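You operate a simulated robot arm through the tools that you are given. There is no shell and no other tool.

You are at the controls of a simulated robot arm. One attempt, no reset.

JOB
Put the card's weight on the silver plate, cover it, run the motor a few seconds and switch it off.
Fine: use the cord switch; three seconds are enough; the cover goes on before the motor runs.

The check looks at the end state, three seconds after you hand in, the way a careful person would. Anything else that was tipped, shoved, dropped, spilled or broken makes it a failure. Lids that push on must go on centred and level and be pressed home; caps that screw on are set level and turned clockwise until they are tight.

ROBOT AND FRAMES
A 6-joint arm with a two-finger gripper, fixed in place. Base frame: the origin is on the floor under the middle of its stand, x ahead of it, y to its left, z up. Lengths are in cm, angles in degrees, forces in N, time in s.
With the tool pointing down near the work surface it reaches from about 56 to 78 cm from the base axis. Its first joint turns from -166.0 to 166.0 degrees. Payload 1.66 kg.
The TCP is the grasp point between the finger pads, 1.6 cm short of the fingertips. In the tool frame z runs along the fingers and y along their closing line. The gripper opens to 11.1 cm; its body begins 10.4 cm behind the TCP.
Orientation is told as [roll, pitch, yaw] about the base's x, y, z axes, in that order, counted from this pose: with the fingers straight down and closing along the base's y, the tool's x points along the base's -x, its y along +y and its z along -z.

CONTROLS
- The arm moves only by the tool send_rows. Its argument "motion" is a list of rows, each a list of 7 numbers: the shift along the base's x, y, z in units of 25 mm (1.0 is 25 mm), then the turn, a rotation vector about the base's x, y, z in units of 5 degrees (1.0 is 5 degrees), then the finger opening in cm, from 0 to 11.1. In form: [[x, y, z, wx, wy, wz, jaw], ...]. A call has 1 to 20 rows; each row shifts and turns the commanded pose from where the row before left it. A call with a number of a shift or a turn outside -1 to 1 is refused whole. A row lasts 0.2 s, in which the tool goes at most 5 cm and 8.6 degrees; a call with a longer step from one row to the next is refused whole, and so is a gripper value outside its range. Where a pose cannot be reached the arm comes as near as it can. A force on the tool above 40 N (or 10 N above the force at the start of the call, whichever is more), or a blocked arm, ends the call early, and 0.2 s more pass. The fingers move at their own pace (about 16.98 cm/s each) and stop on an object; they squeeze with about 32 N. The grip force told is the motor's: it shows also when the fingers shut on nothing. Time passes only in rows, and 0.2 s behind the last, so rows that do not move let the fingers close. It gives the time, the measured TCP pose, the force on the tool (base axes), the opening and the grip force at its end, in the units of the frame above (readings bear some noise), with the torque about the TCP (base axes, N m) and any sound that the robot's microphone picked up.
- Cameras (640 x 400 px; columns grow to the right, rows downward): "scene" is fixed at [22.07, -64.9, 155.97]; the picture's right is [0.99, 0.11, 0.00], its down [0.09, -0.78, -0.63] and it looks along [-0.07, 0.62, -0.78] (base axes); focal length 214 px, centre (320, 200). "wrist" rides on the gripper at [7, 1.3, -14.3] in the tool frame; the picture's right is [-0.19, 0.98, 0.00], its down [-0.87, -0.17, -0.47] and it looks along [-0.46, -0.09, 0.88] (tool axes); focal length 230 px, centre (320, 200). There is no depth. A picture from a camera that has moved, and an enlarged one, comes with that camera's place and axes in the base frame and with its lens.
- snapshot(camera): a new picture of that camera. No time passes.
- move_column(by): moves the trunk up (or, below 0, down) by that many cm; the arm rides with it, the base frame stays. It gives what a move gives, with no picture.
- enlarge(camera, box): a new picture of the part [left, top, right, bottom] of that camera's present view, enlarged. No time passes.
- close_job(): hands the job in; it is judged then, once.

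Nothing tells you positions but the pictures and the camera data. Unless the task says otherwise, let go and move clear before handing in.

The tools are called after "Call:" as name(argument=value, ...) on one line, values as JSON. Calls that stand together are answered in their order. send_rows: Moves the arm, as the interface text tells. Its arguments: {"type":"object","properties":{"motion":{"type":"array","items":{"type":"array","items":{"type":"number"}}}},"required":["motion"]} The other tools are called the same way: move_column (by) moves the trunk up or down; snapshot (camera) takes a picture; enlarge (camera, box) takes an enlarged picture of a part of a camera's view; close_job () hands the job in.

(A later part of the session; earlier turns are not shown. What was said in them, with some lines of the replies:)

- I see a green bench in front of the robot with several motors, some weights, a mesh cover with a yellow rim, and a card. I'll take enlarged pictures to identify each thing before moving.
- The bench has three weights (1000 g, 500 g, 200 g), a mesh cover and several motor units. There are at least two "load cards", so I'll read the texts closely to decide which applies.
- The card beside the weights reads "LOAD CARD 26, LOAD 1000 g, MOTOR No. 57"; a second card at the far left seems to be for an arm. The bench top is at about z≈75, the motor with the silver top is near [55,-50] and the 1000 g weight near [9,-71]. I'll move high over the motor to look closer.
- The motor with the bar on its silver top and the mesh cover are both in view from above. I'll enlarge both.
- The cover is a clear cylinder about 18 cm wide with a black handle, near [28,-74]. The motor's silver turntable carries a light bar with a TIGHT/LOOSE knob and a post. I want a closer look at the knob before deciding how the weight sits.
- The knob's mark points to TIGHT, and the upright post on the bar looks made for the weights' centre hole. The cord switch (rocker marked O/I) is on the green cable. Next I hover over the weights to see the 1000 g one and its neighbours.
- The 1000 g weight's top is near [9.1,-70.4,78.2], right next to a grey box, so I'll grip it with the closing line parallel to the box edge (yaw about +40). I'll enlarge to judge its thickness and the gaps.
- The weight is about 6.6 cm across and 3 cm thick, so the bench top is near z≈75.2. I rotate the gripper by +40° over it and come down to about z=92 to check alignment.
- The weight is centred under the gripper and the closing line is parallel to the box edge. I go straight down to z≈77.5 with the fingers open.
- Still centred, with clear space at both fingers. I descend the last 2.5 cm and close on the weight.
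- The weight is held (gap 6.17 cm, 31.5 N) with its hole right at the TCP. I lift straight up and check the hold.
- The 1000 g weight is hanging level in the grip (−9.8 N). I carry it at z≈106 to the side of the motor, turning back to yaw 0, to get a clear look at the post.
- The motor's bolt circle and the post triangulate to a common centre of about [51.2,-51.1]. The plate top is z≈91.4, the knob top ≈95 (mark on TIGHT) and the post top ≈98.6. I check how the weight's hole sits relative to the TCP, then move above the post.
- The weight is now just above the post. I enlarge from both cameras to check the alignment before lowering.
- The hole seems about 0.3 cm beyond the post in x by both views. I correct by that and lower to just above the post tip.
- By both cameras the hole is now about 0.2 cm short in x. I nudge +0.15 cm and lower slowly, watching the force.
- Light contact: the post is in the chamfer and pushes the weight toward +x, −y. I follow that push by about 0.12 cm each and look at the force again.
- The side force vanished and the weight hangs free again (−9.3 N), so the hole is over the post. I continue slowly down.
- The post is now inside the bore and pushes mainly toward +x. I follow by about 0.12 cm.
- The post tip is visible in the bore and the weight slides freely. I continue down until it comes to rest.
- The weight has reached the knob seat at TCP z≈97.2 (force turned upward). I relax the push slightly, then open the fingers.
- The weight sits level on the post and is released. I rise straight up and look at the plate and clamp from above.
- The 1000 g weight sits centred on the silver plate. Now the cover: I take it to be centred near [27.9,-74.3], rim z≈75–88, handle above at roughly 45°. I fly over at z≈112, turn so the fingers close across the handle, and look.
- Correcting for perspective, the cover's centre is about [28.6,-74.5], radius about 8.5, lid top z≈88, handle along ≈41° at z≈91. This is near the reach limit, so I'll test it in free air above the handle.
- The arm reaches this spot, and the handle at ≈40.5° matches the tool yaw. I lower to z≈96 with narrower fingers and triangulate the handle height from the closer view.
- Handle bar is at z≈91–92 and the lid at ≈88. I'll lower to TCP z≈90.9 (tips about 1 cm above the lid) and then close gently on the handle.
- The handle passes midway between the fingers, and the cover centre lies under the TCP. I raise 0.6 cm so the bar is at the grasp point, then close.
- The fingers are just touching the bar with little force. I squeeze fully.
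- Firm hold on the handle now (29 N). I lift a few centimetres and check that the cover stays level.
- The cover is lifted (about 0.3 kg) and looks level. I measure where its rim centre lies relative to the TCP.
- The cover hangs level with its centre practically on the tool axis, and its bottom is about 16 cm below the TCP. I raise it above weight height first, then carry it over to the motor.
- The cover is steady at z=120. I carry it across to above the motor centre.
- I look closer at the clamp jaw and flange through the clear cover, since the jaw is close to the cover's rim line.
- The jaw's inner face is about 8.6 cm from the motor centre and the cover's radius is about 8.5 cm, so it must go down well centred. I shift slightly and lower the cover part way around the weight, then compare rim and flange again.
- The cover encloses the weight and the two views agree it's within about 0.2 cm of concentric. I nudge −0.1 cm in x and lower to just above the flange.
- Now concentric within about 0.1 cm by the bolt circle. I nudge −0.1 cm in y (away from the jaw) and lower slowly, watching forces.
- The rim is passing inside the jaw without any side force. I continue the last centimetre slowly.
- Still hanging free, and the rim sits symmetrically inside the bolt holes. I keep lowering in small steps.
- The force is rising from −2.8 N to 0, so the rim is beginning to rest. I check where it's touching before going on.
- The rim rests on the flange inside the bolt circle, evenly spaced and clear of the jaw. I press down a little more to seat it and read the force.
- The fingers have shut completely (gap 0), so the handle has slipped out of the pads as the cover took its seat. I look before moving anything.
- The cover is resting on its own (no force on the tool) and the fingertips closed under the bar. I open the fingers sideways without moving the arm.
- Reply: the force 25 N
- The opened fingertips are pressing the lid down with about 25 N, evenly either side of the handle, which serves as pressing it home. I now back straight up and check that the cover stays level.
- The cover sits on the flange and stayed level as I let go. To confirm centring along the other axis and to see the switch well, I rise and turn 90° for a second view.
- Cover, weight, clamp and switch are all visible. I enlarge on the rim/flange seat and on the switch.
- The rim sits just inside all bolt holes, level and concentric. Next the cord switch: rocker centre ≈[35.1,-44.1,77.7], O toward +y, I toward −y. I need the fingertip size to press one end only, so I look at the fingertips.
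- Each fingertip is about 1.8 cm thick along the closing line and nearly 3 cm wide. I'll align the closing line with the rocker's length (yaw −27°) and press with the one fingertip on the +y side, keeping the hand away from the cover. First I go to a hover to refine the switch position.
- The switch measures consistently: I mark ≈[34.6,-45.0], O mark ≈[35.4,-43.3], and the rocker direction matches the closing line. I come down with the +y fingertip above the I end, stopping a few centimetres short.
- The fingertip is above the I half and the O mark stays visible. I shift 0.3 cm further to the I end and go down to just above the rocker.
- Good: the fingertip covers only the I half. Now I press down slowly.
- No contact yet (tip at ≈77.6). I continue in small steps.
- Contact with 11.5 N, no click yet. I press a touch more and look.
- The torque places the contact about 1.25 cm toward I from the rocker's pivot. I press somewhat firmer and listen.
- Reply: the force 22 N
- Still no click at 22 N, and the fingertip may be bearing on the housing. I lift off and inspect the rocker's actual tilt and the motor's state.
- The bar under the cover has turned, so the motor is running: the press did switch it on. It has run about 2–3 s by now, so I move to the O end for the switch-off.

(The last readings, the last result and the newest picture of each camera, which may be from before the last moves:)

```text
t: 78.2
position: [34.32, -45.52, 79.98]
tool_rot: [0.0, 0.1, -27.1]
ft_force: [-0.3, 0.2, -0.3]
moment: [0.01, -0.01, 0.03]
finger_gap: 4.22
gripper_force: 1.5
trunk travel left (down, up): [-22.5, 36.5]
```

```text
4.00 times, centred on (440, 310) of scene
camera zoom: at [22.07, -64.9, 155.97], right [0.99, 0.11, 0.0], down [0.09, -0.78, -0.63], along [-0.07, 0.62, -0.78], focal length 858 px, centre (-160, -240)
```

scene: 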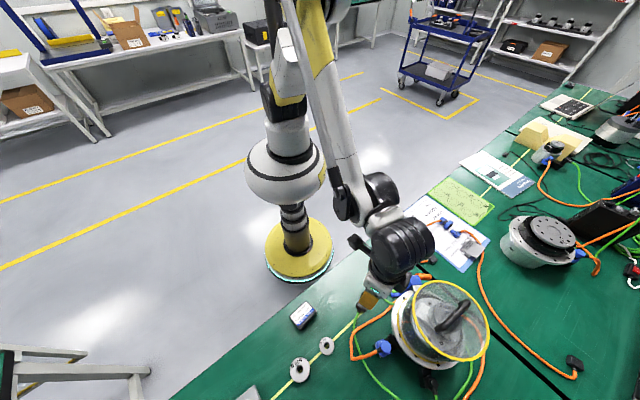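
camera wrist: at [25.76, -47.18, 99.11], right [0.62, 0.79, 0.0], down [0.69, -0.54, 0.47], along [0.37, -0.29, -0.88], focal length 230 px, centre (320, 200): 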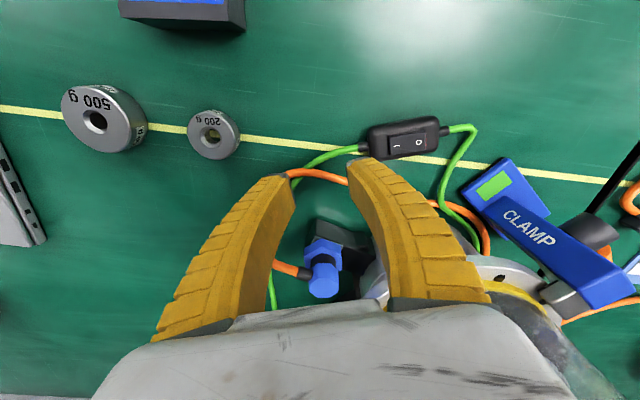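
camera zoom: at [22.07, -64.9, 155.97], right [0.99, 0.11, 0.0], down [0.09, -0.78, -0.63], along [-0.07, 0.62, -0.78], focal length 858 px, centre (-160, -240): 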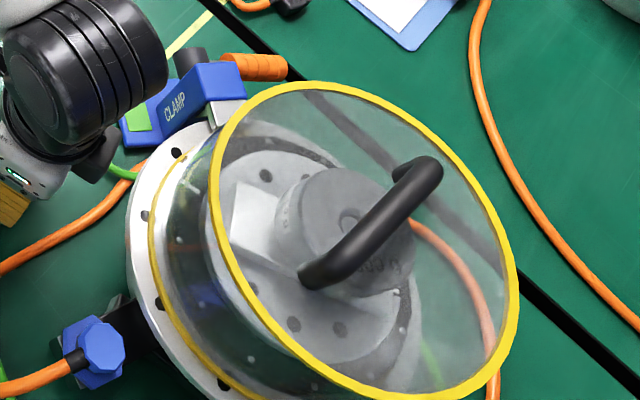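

The motor is turning with the cover steady. I shift 0.3 cm further toward O and press down.

Call:
send_rows(motion=[[0.055, 0.107, -0.1, 0, 0, 0, 4], [0, 0, -0.1, 0, 0, 0, 4], [0, 0, -0.08, 0, 0, 0, 4], [0, 0, -0.08, 0, 0, 0, 4], [0, 0, 0, 0, 0, 0, 4]])

Call:
enlarge(camera="scene", box=[390, 260, 490, 360])

```text
t: 79.4
position: [34.43, -45.17, 79.26]
tool_rot: [0.1, 0.0, -27.1]
ft_force: [3.0, 0.0, 7.7]
moment: [0.19, -0.13, -0.1]
finger_gap: 4.36
gripper_force: 2.2
trunk travel left (down, up): [-22.5, 36.5]
```

```text
4.00 times, centred on (440, 310) of scene
camera zoom: at [22.07, -64.9, 155.97], right [0.99, 0.11, 0.0], down [0.09, -0.78, -0.63], along [-0.07, 0.62, -0.78], focal length 858 px, centre (-160, -240)
```

zoom: 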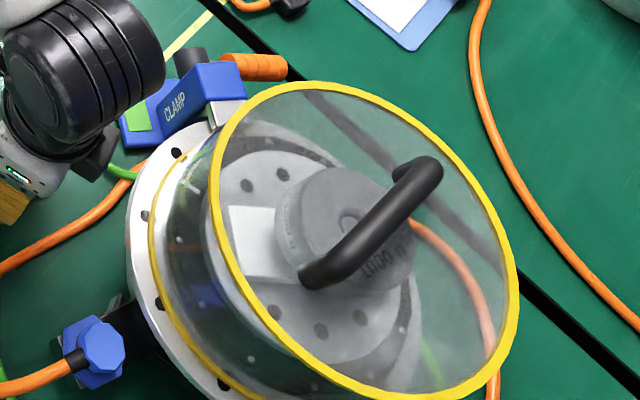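

Call:
send_rows(motion=[[0, 0, -0.08, 0, 0, 0, 4], [0, 0, -0.08, 0, 0, 0, 4], [0, 0, 0, 0, 0, 0, 4]])

Call:
enlarge(camera="scene", box=[390, 260, 490, 360])

Call:
enlarge(camera="wrist", box=[270, 110, 430, 250])

```text
t: 80.2
position: [34.42, -45.19, 78.76]
tool_rot: [-0.1, 0.0, -27.1]
ft_force: [5.9, 4.1, 16.9]
moment: [0.48, -0.29, -0.04]
finger_gap: 4.82
gripper_force: 3.8
trunk travel left (down, up): [-22.5, 36.5]
```

```text
4.00 times, centred on (440, 310) of scene
camera zoom: at [22.07, -64.9, 155.97], right [0.99, 0.11, 0.0], down [0.09, -0.78, -0.63], along [-0.07, 0.62, -0.78], focal length 858 px, centre (-160, -240)
```

zoom: 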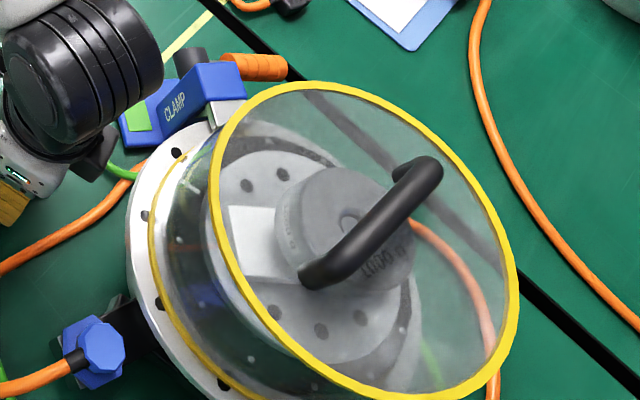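

```text
2.86 times, centred on (350, 180) of wrist
camera zoom: at [28.84, -40.86, 93.07], right [0.62, 0.79, 0.0], down [0.69, -0.54, 0.47], along [0.37, -0.29, -0.88], focal length 657 px, centre (234, 257)
```

zoom: 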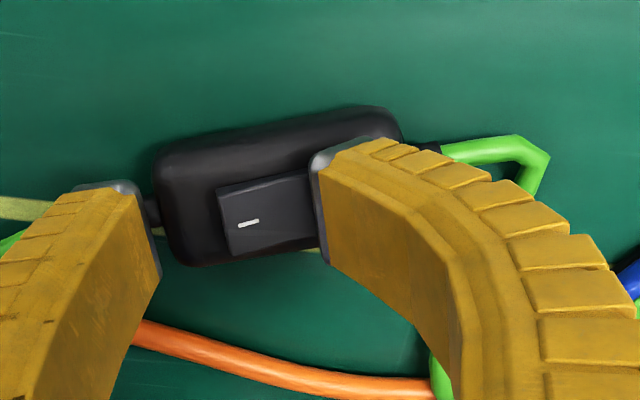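

The plate's position is unchanged between the last two pictures, so the motor has stopped after running about 4–5 s. I lift straight off the switch.

Call:
send_rows(motion=[[0, 0, 0.3, 0, 0, 0, 4], [0, 0, 0.6, 0, 0, 0, 4], [0, 0, 0.9, 0, 0, 0, 4], [0, 0, 0.9, 0, 0, 0, 4], [0, 0, 0.9, 0, 0, 0, 4], [0, 0, 0.9, 0, 0, 0, 4], [0, 0, 0.9, 0, 0, 0, 4], [0, 0, 0.9, 0, 0, 0, 4], [0, 0, 0, 0, 0, 0, 4]])

Call:
snapshot(camera="wrist")

Call:
enlarge(camera="wrist", box=[260, 80, 380, 180])

Call:
enlarge(camera="scene", box=[390, 260, 490, 360])

```text
t: 82.2
position: [34.43, -45.18, 94.58]
tool_rot: [-0.1, 0.0, -27.2]
ft_force: [0.0, 0.0, -0.4]
moment: [-0.01, 0.0, -0.04]
finger_gap: 4.24
gripper_force: 1.4
trunk travel left (down, up): [-22.5, 36.5]
```

```text
taken
camera wrist: at [28.84, -40.91, 108.83], right [0.62, 0.79, 0.0], down [0.69, -0.54, 0.47], along [0.37, -0.29, -0.88], focal length 230 px, centre (320, 200)
```

wrist: 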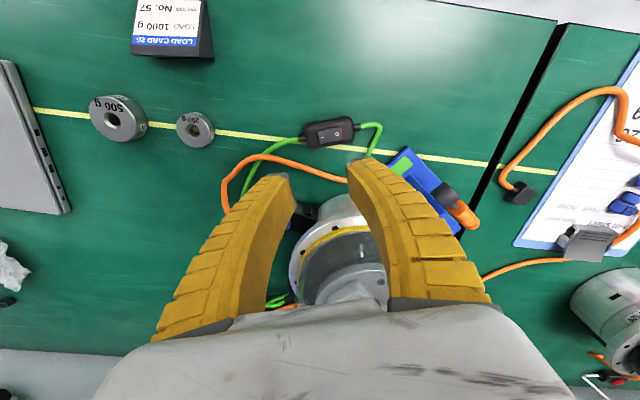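

```text
4.00 times, centred on (320, 130) of wrist
camera zoom: at [28.84, -40.91, 108.83], right [0.62, 0.79, 0.0], down [0.69, -0.54, 0.47], along [0.37, -0.29, -0.88], focal length 920 px, centre (320, 480)
```

zoom: 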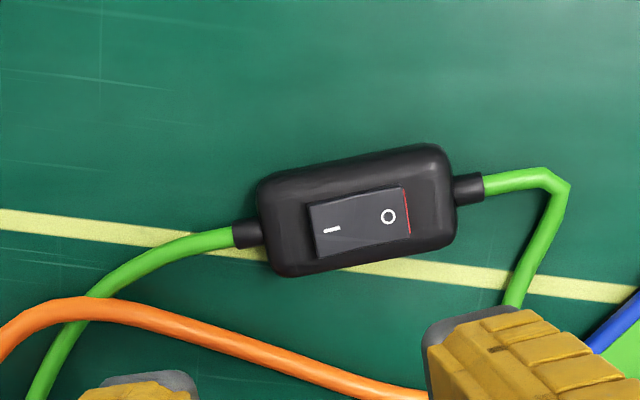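

```text
4.00 times, centred on (440, 310) of scene
camera zoom: at [22.07, -64.9, 155.97], right [0.99, 0.11, 0.0], down [0.09, -0.78, -0.63], along [-0.07, 0.62, -0.78], focal length 858 px, centre (-160, -240)
```

zoom: 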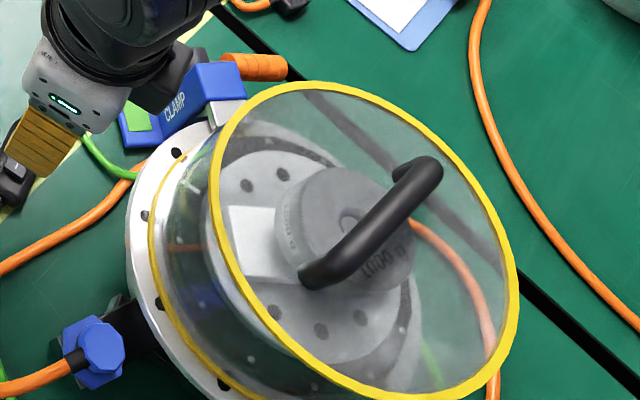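

The plate is still (same position as 3 s ago) and the switch hasn't moved. I back the arm away to a high, clear position and take a final look.

Call:
send_rows(motion=[[0, 0, 0.9, 0, 0, 0, 6], [0, 0, 0.95, 0, 0, 0, 8], [-0.2, 0.1, 0.95, 0, 0, 0.4, 10], [-0.5, 0.2, 0.95, 0, 0, 0.5, 11], [-0.7, 0.2, 0.95, 0, 0, 0.5, 11], [-0.7, 0.2, 0.95, 0, 0, 0.5, 11], [-0.7, 0.2, 0.95, 0, 0, 0.5, 11], [-0.7, 0.2, 0.95, 0, 0, 0.5, 11], [-0.7, 0.2, 0.95, 0, 0, 0.5, 11], [-0.7, 0.2, 0.95, 0, 0, 0.5, 11], [-0.7, 0.2, 0.95, 0, 0, 0.5, 11], [-0.7, 0.2, 0.95, 0, 0, 0.5, 11], [-0.7, 0.2, 0.95, 0, 0, 0.5, 11], [-0.7, 0.2, 0.95, 0, 0, 0.5, 11], [0, 0, 0, 0, 0, 0, 11], [0, 0, 0, 0, 0, 0, 11]])

Call:
snapshot(camera="scene")

Call:
snapshot(camera="wrist")

Call:
enlarge(camera="scene", box=[340, 255, 500, 395])

Call:
enlarge(camera="wrist", box=[200, 80, 400, 280])

```text
t: 85.6
position: [14.99, -39.59, 127.64]
tool_rot: [0.0, 0.0, 2.4]
ft_force: [0.2, 0.9, -0.1]
moment: [-0.01, 0.02, -0.01]
finger_gap: 11.01
gripper_force: 0.2
trunk travel left (down, up): [-22.5, 36.5]
```

```text
taken
```

scene: 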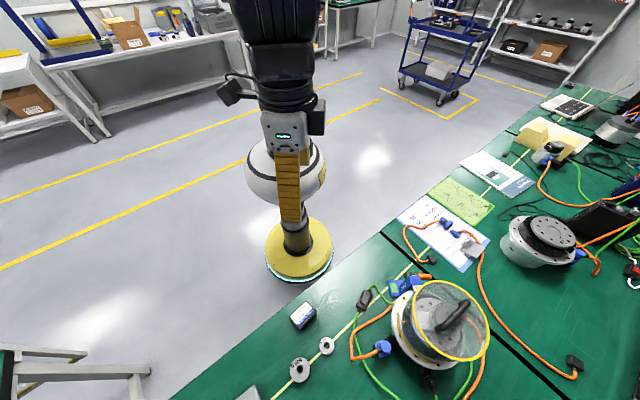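

```text
taken
camera wrist: at [7.97, -38.58, 141.86], right [0.15, 0.99, 0.0], down [0.87, -0.13, 0.47], along [0.47, -0.07, -0.88], focal length 230 px, centre (320, 200)
```

wrist: 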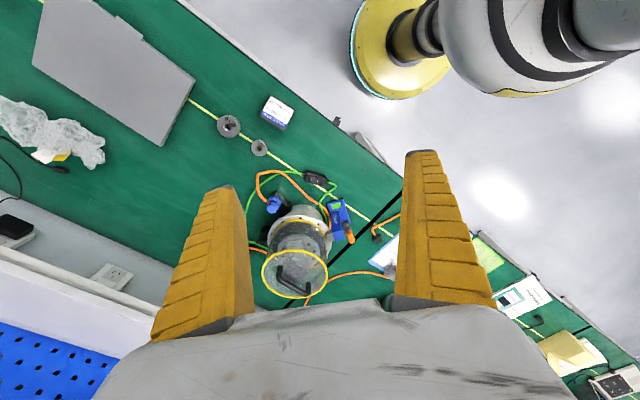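

```text
2.86 times, centred on (420, 325) of scene
camera zoom: at [22.07, -64.9, 155.97], right [0.99, 0.11, 0.0], down [0.09, -0.78, -0.63], along [-0.07, 0.62, -0.78], focal length 613 px, centre (34, -157)
```

zoom: 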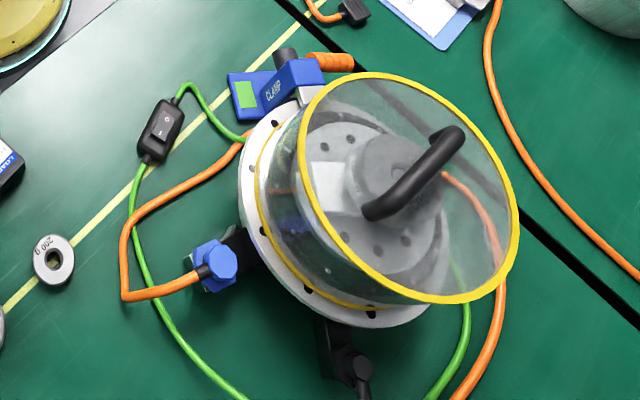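

```text
2.00 times, centred on (300, 180) of wrist
camera zoom: at [7.97, -38.58, 141.86], right [0.15, 0.99, 0.0], down [0.87, -0.13, 0.47], along [0.47, -0.07, -0.88], focal length 460 px, centre (360, 240)
```

zoom: 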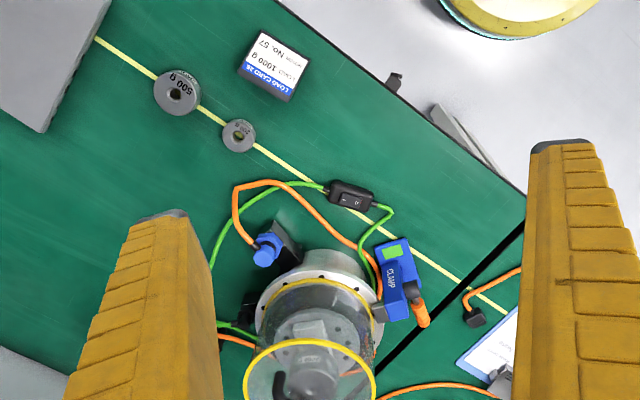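

Everything stands as intended, and the only changes are the weight and the cover. Before handing in I take one look at the second card far to the left, to be sure it doesn't concern this motor.

Call:
send_rows(motion=[[-0.6, -0.5, 0.2, 0, 0, 0, 11], [-0.8, -0.7, 0.2, 0, 0, 0, 11], [-0.8, -0.7, 0.2, 0, 0, 0, 11], [-0.8, -0.7, 0.2, 0, 0, 0, 11], [-0.8, -0.7, 0.2, 0, 0, 0, 11], [-0.8, -0.7, 0.2, 0, 0, 0, 11], [-0.6, -0.5, 0.2, 0, 0, 0, 11], [0, 0, 0, 0, 0, 0, 11]])

Call:
snapshot(camera="wrist")

```text
t: 87.4
position: [2.26, -50.85, 131.17]
tool_rot: [0.0, 0.0, 2.4]
ft_force: [-0.3, -0.2, 0.4]
moment: [0.0, 0.07, 0.04]
finger_gap: 11.01
gripper_force: 0.1
trunk travel left (down, up): [-22.5, 36.5]
```

```text
taken
camera wrist: at [-4.7, -49.85, 145.54], right [0.15, 0.99, 0.0], down [0.87, -0.13, 0.47], along [0.47, -0.07, -0.88], focal length 230 px, centre (320, 200)
```

wrist: 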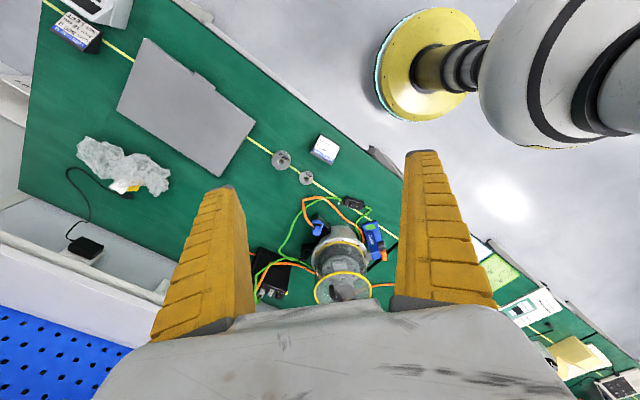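

Call:
enlarge(camera="wrist", box=[40, 0, 130, 60])

Call:
enlarge(camera="wrist", box=[290, 180, 400, 310])

Call:
enlarge(camera="scene", box=[390, 260, 490, 380])

```text
6.67 times, centred on (85, 30) of wrist
camera zoom: at [-4.7, -49.85, 145.54], right [0.15, 0.99, 0.0], down [0.87, -0.13, 0.47], along [0.47, -0.07, -0.88], focal length 1534 px, centre (1887, 1333)
```

zoom: 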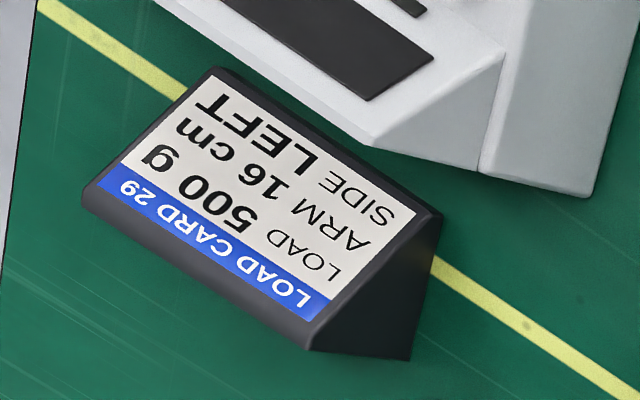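

```text
3.08 times, centred on (345, 245) of wrist
camera zoom: at [-4.7, -49.85, 145.54], right [0.15, 0.99, 0.0], down [0.87, -0.13, 0.47], along [0.47, -0.07, -0.88], focal length 708 px, centre (243, 62)
```

zoom: 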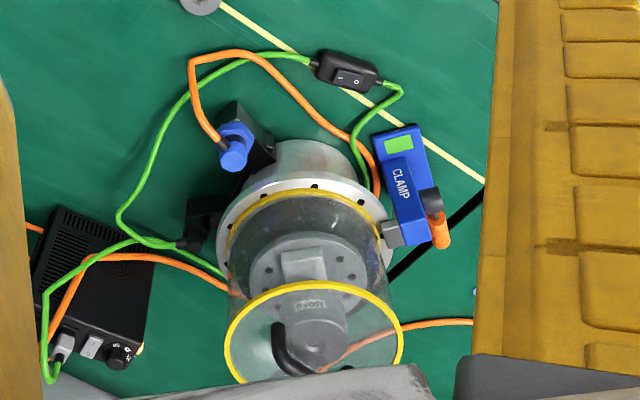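

```text
3.33 times, centred on (440, 320) of scene
camera zoom: at [22.07, -64.9, 155.97], right [0.99, 0.11, 0.0], down [0.09, -0.78, -0.63], along [-0.07, 0.62, -0.78], focal length 715 px, centre (-80, -200)
```

zoom: 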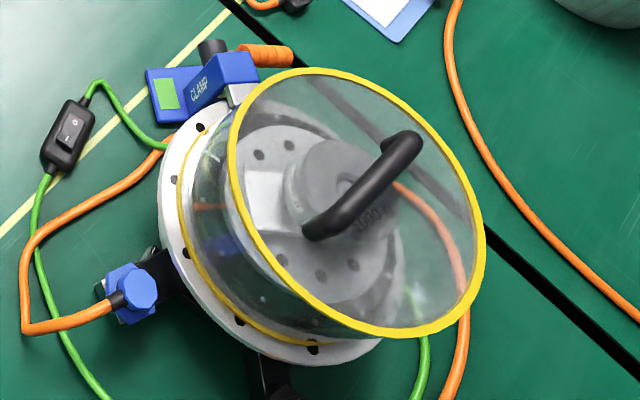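

The far card ("LOAD CARD 29, 500 g, ARM 16 cm, SIDE LEFT") is for an arm station, so the motor's card with 1000 g is the right one. The weight sits on the silver plate under the level, centred cover, the motor is off and still, and the arm is clear, so I hand in.

Call:
close_job()

```text
The job is handed in.
```

The job is done and handed in. The 1000 g weight is on the silver plate under the cover, and the motor has been run and switched off.

- **Weight:** I used the card beside the weights (Load Card 26, 1000 g, Motor No. 57). I could not see a number on the motor itself to match against it. The other card at the far left (500 g, arm 16 cm, side left) is for a different setup. The weight sits on the post at the centre of the plate, and the knob under it was already on TIGHT.
- **Cover:** It went on before the motor ran. It sits level and centred on the motor's flange, just clear of the clamp. The handle slipped out of the fingers as the cover touched down. The opened fingertips then pressed the lid down with about 25 N.
- **Motor:** It ran for at least three seconds, probably four to five, on the cord switch. I then switched it off at the O end. The plate was in the same position in every picture taken after that.

Apart from the weight and the cover, nothing I could see was moved. The gripper is open and clear of the bench.
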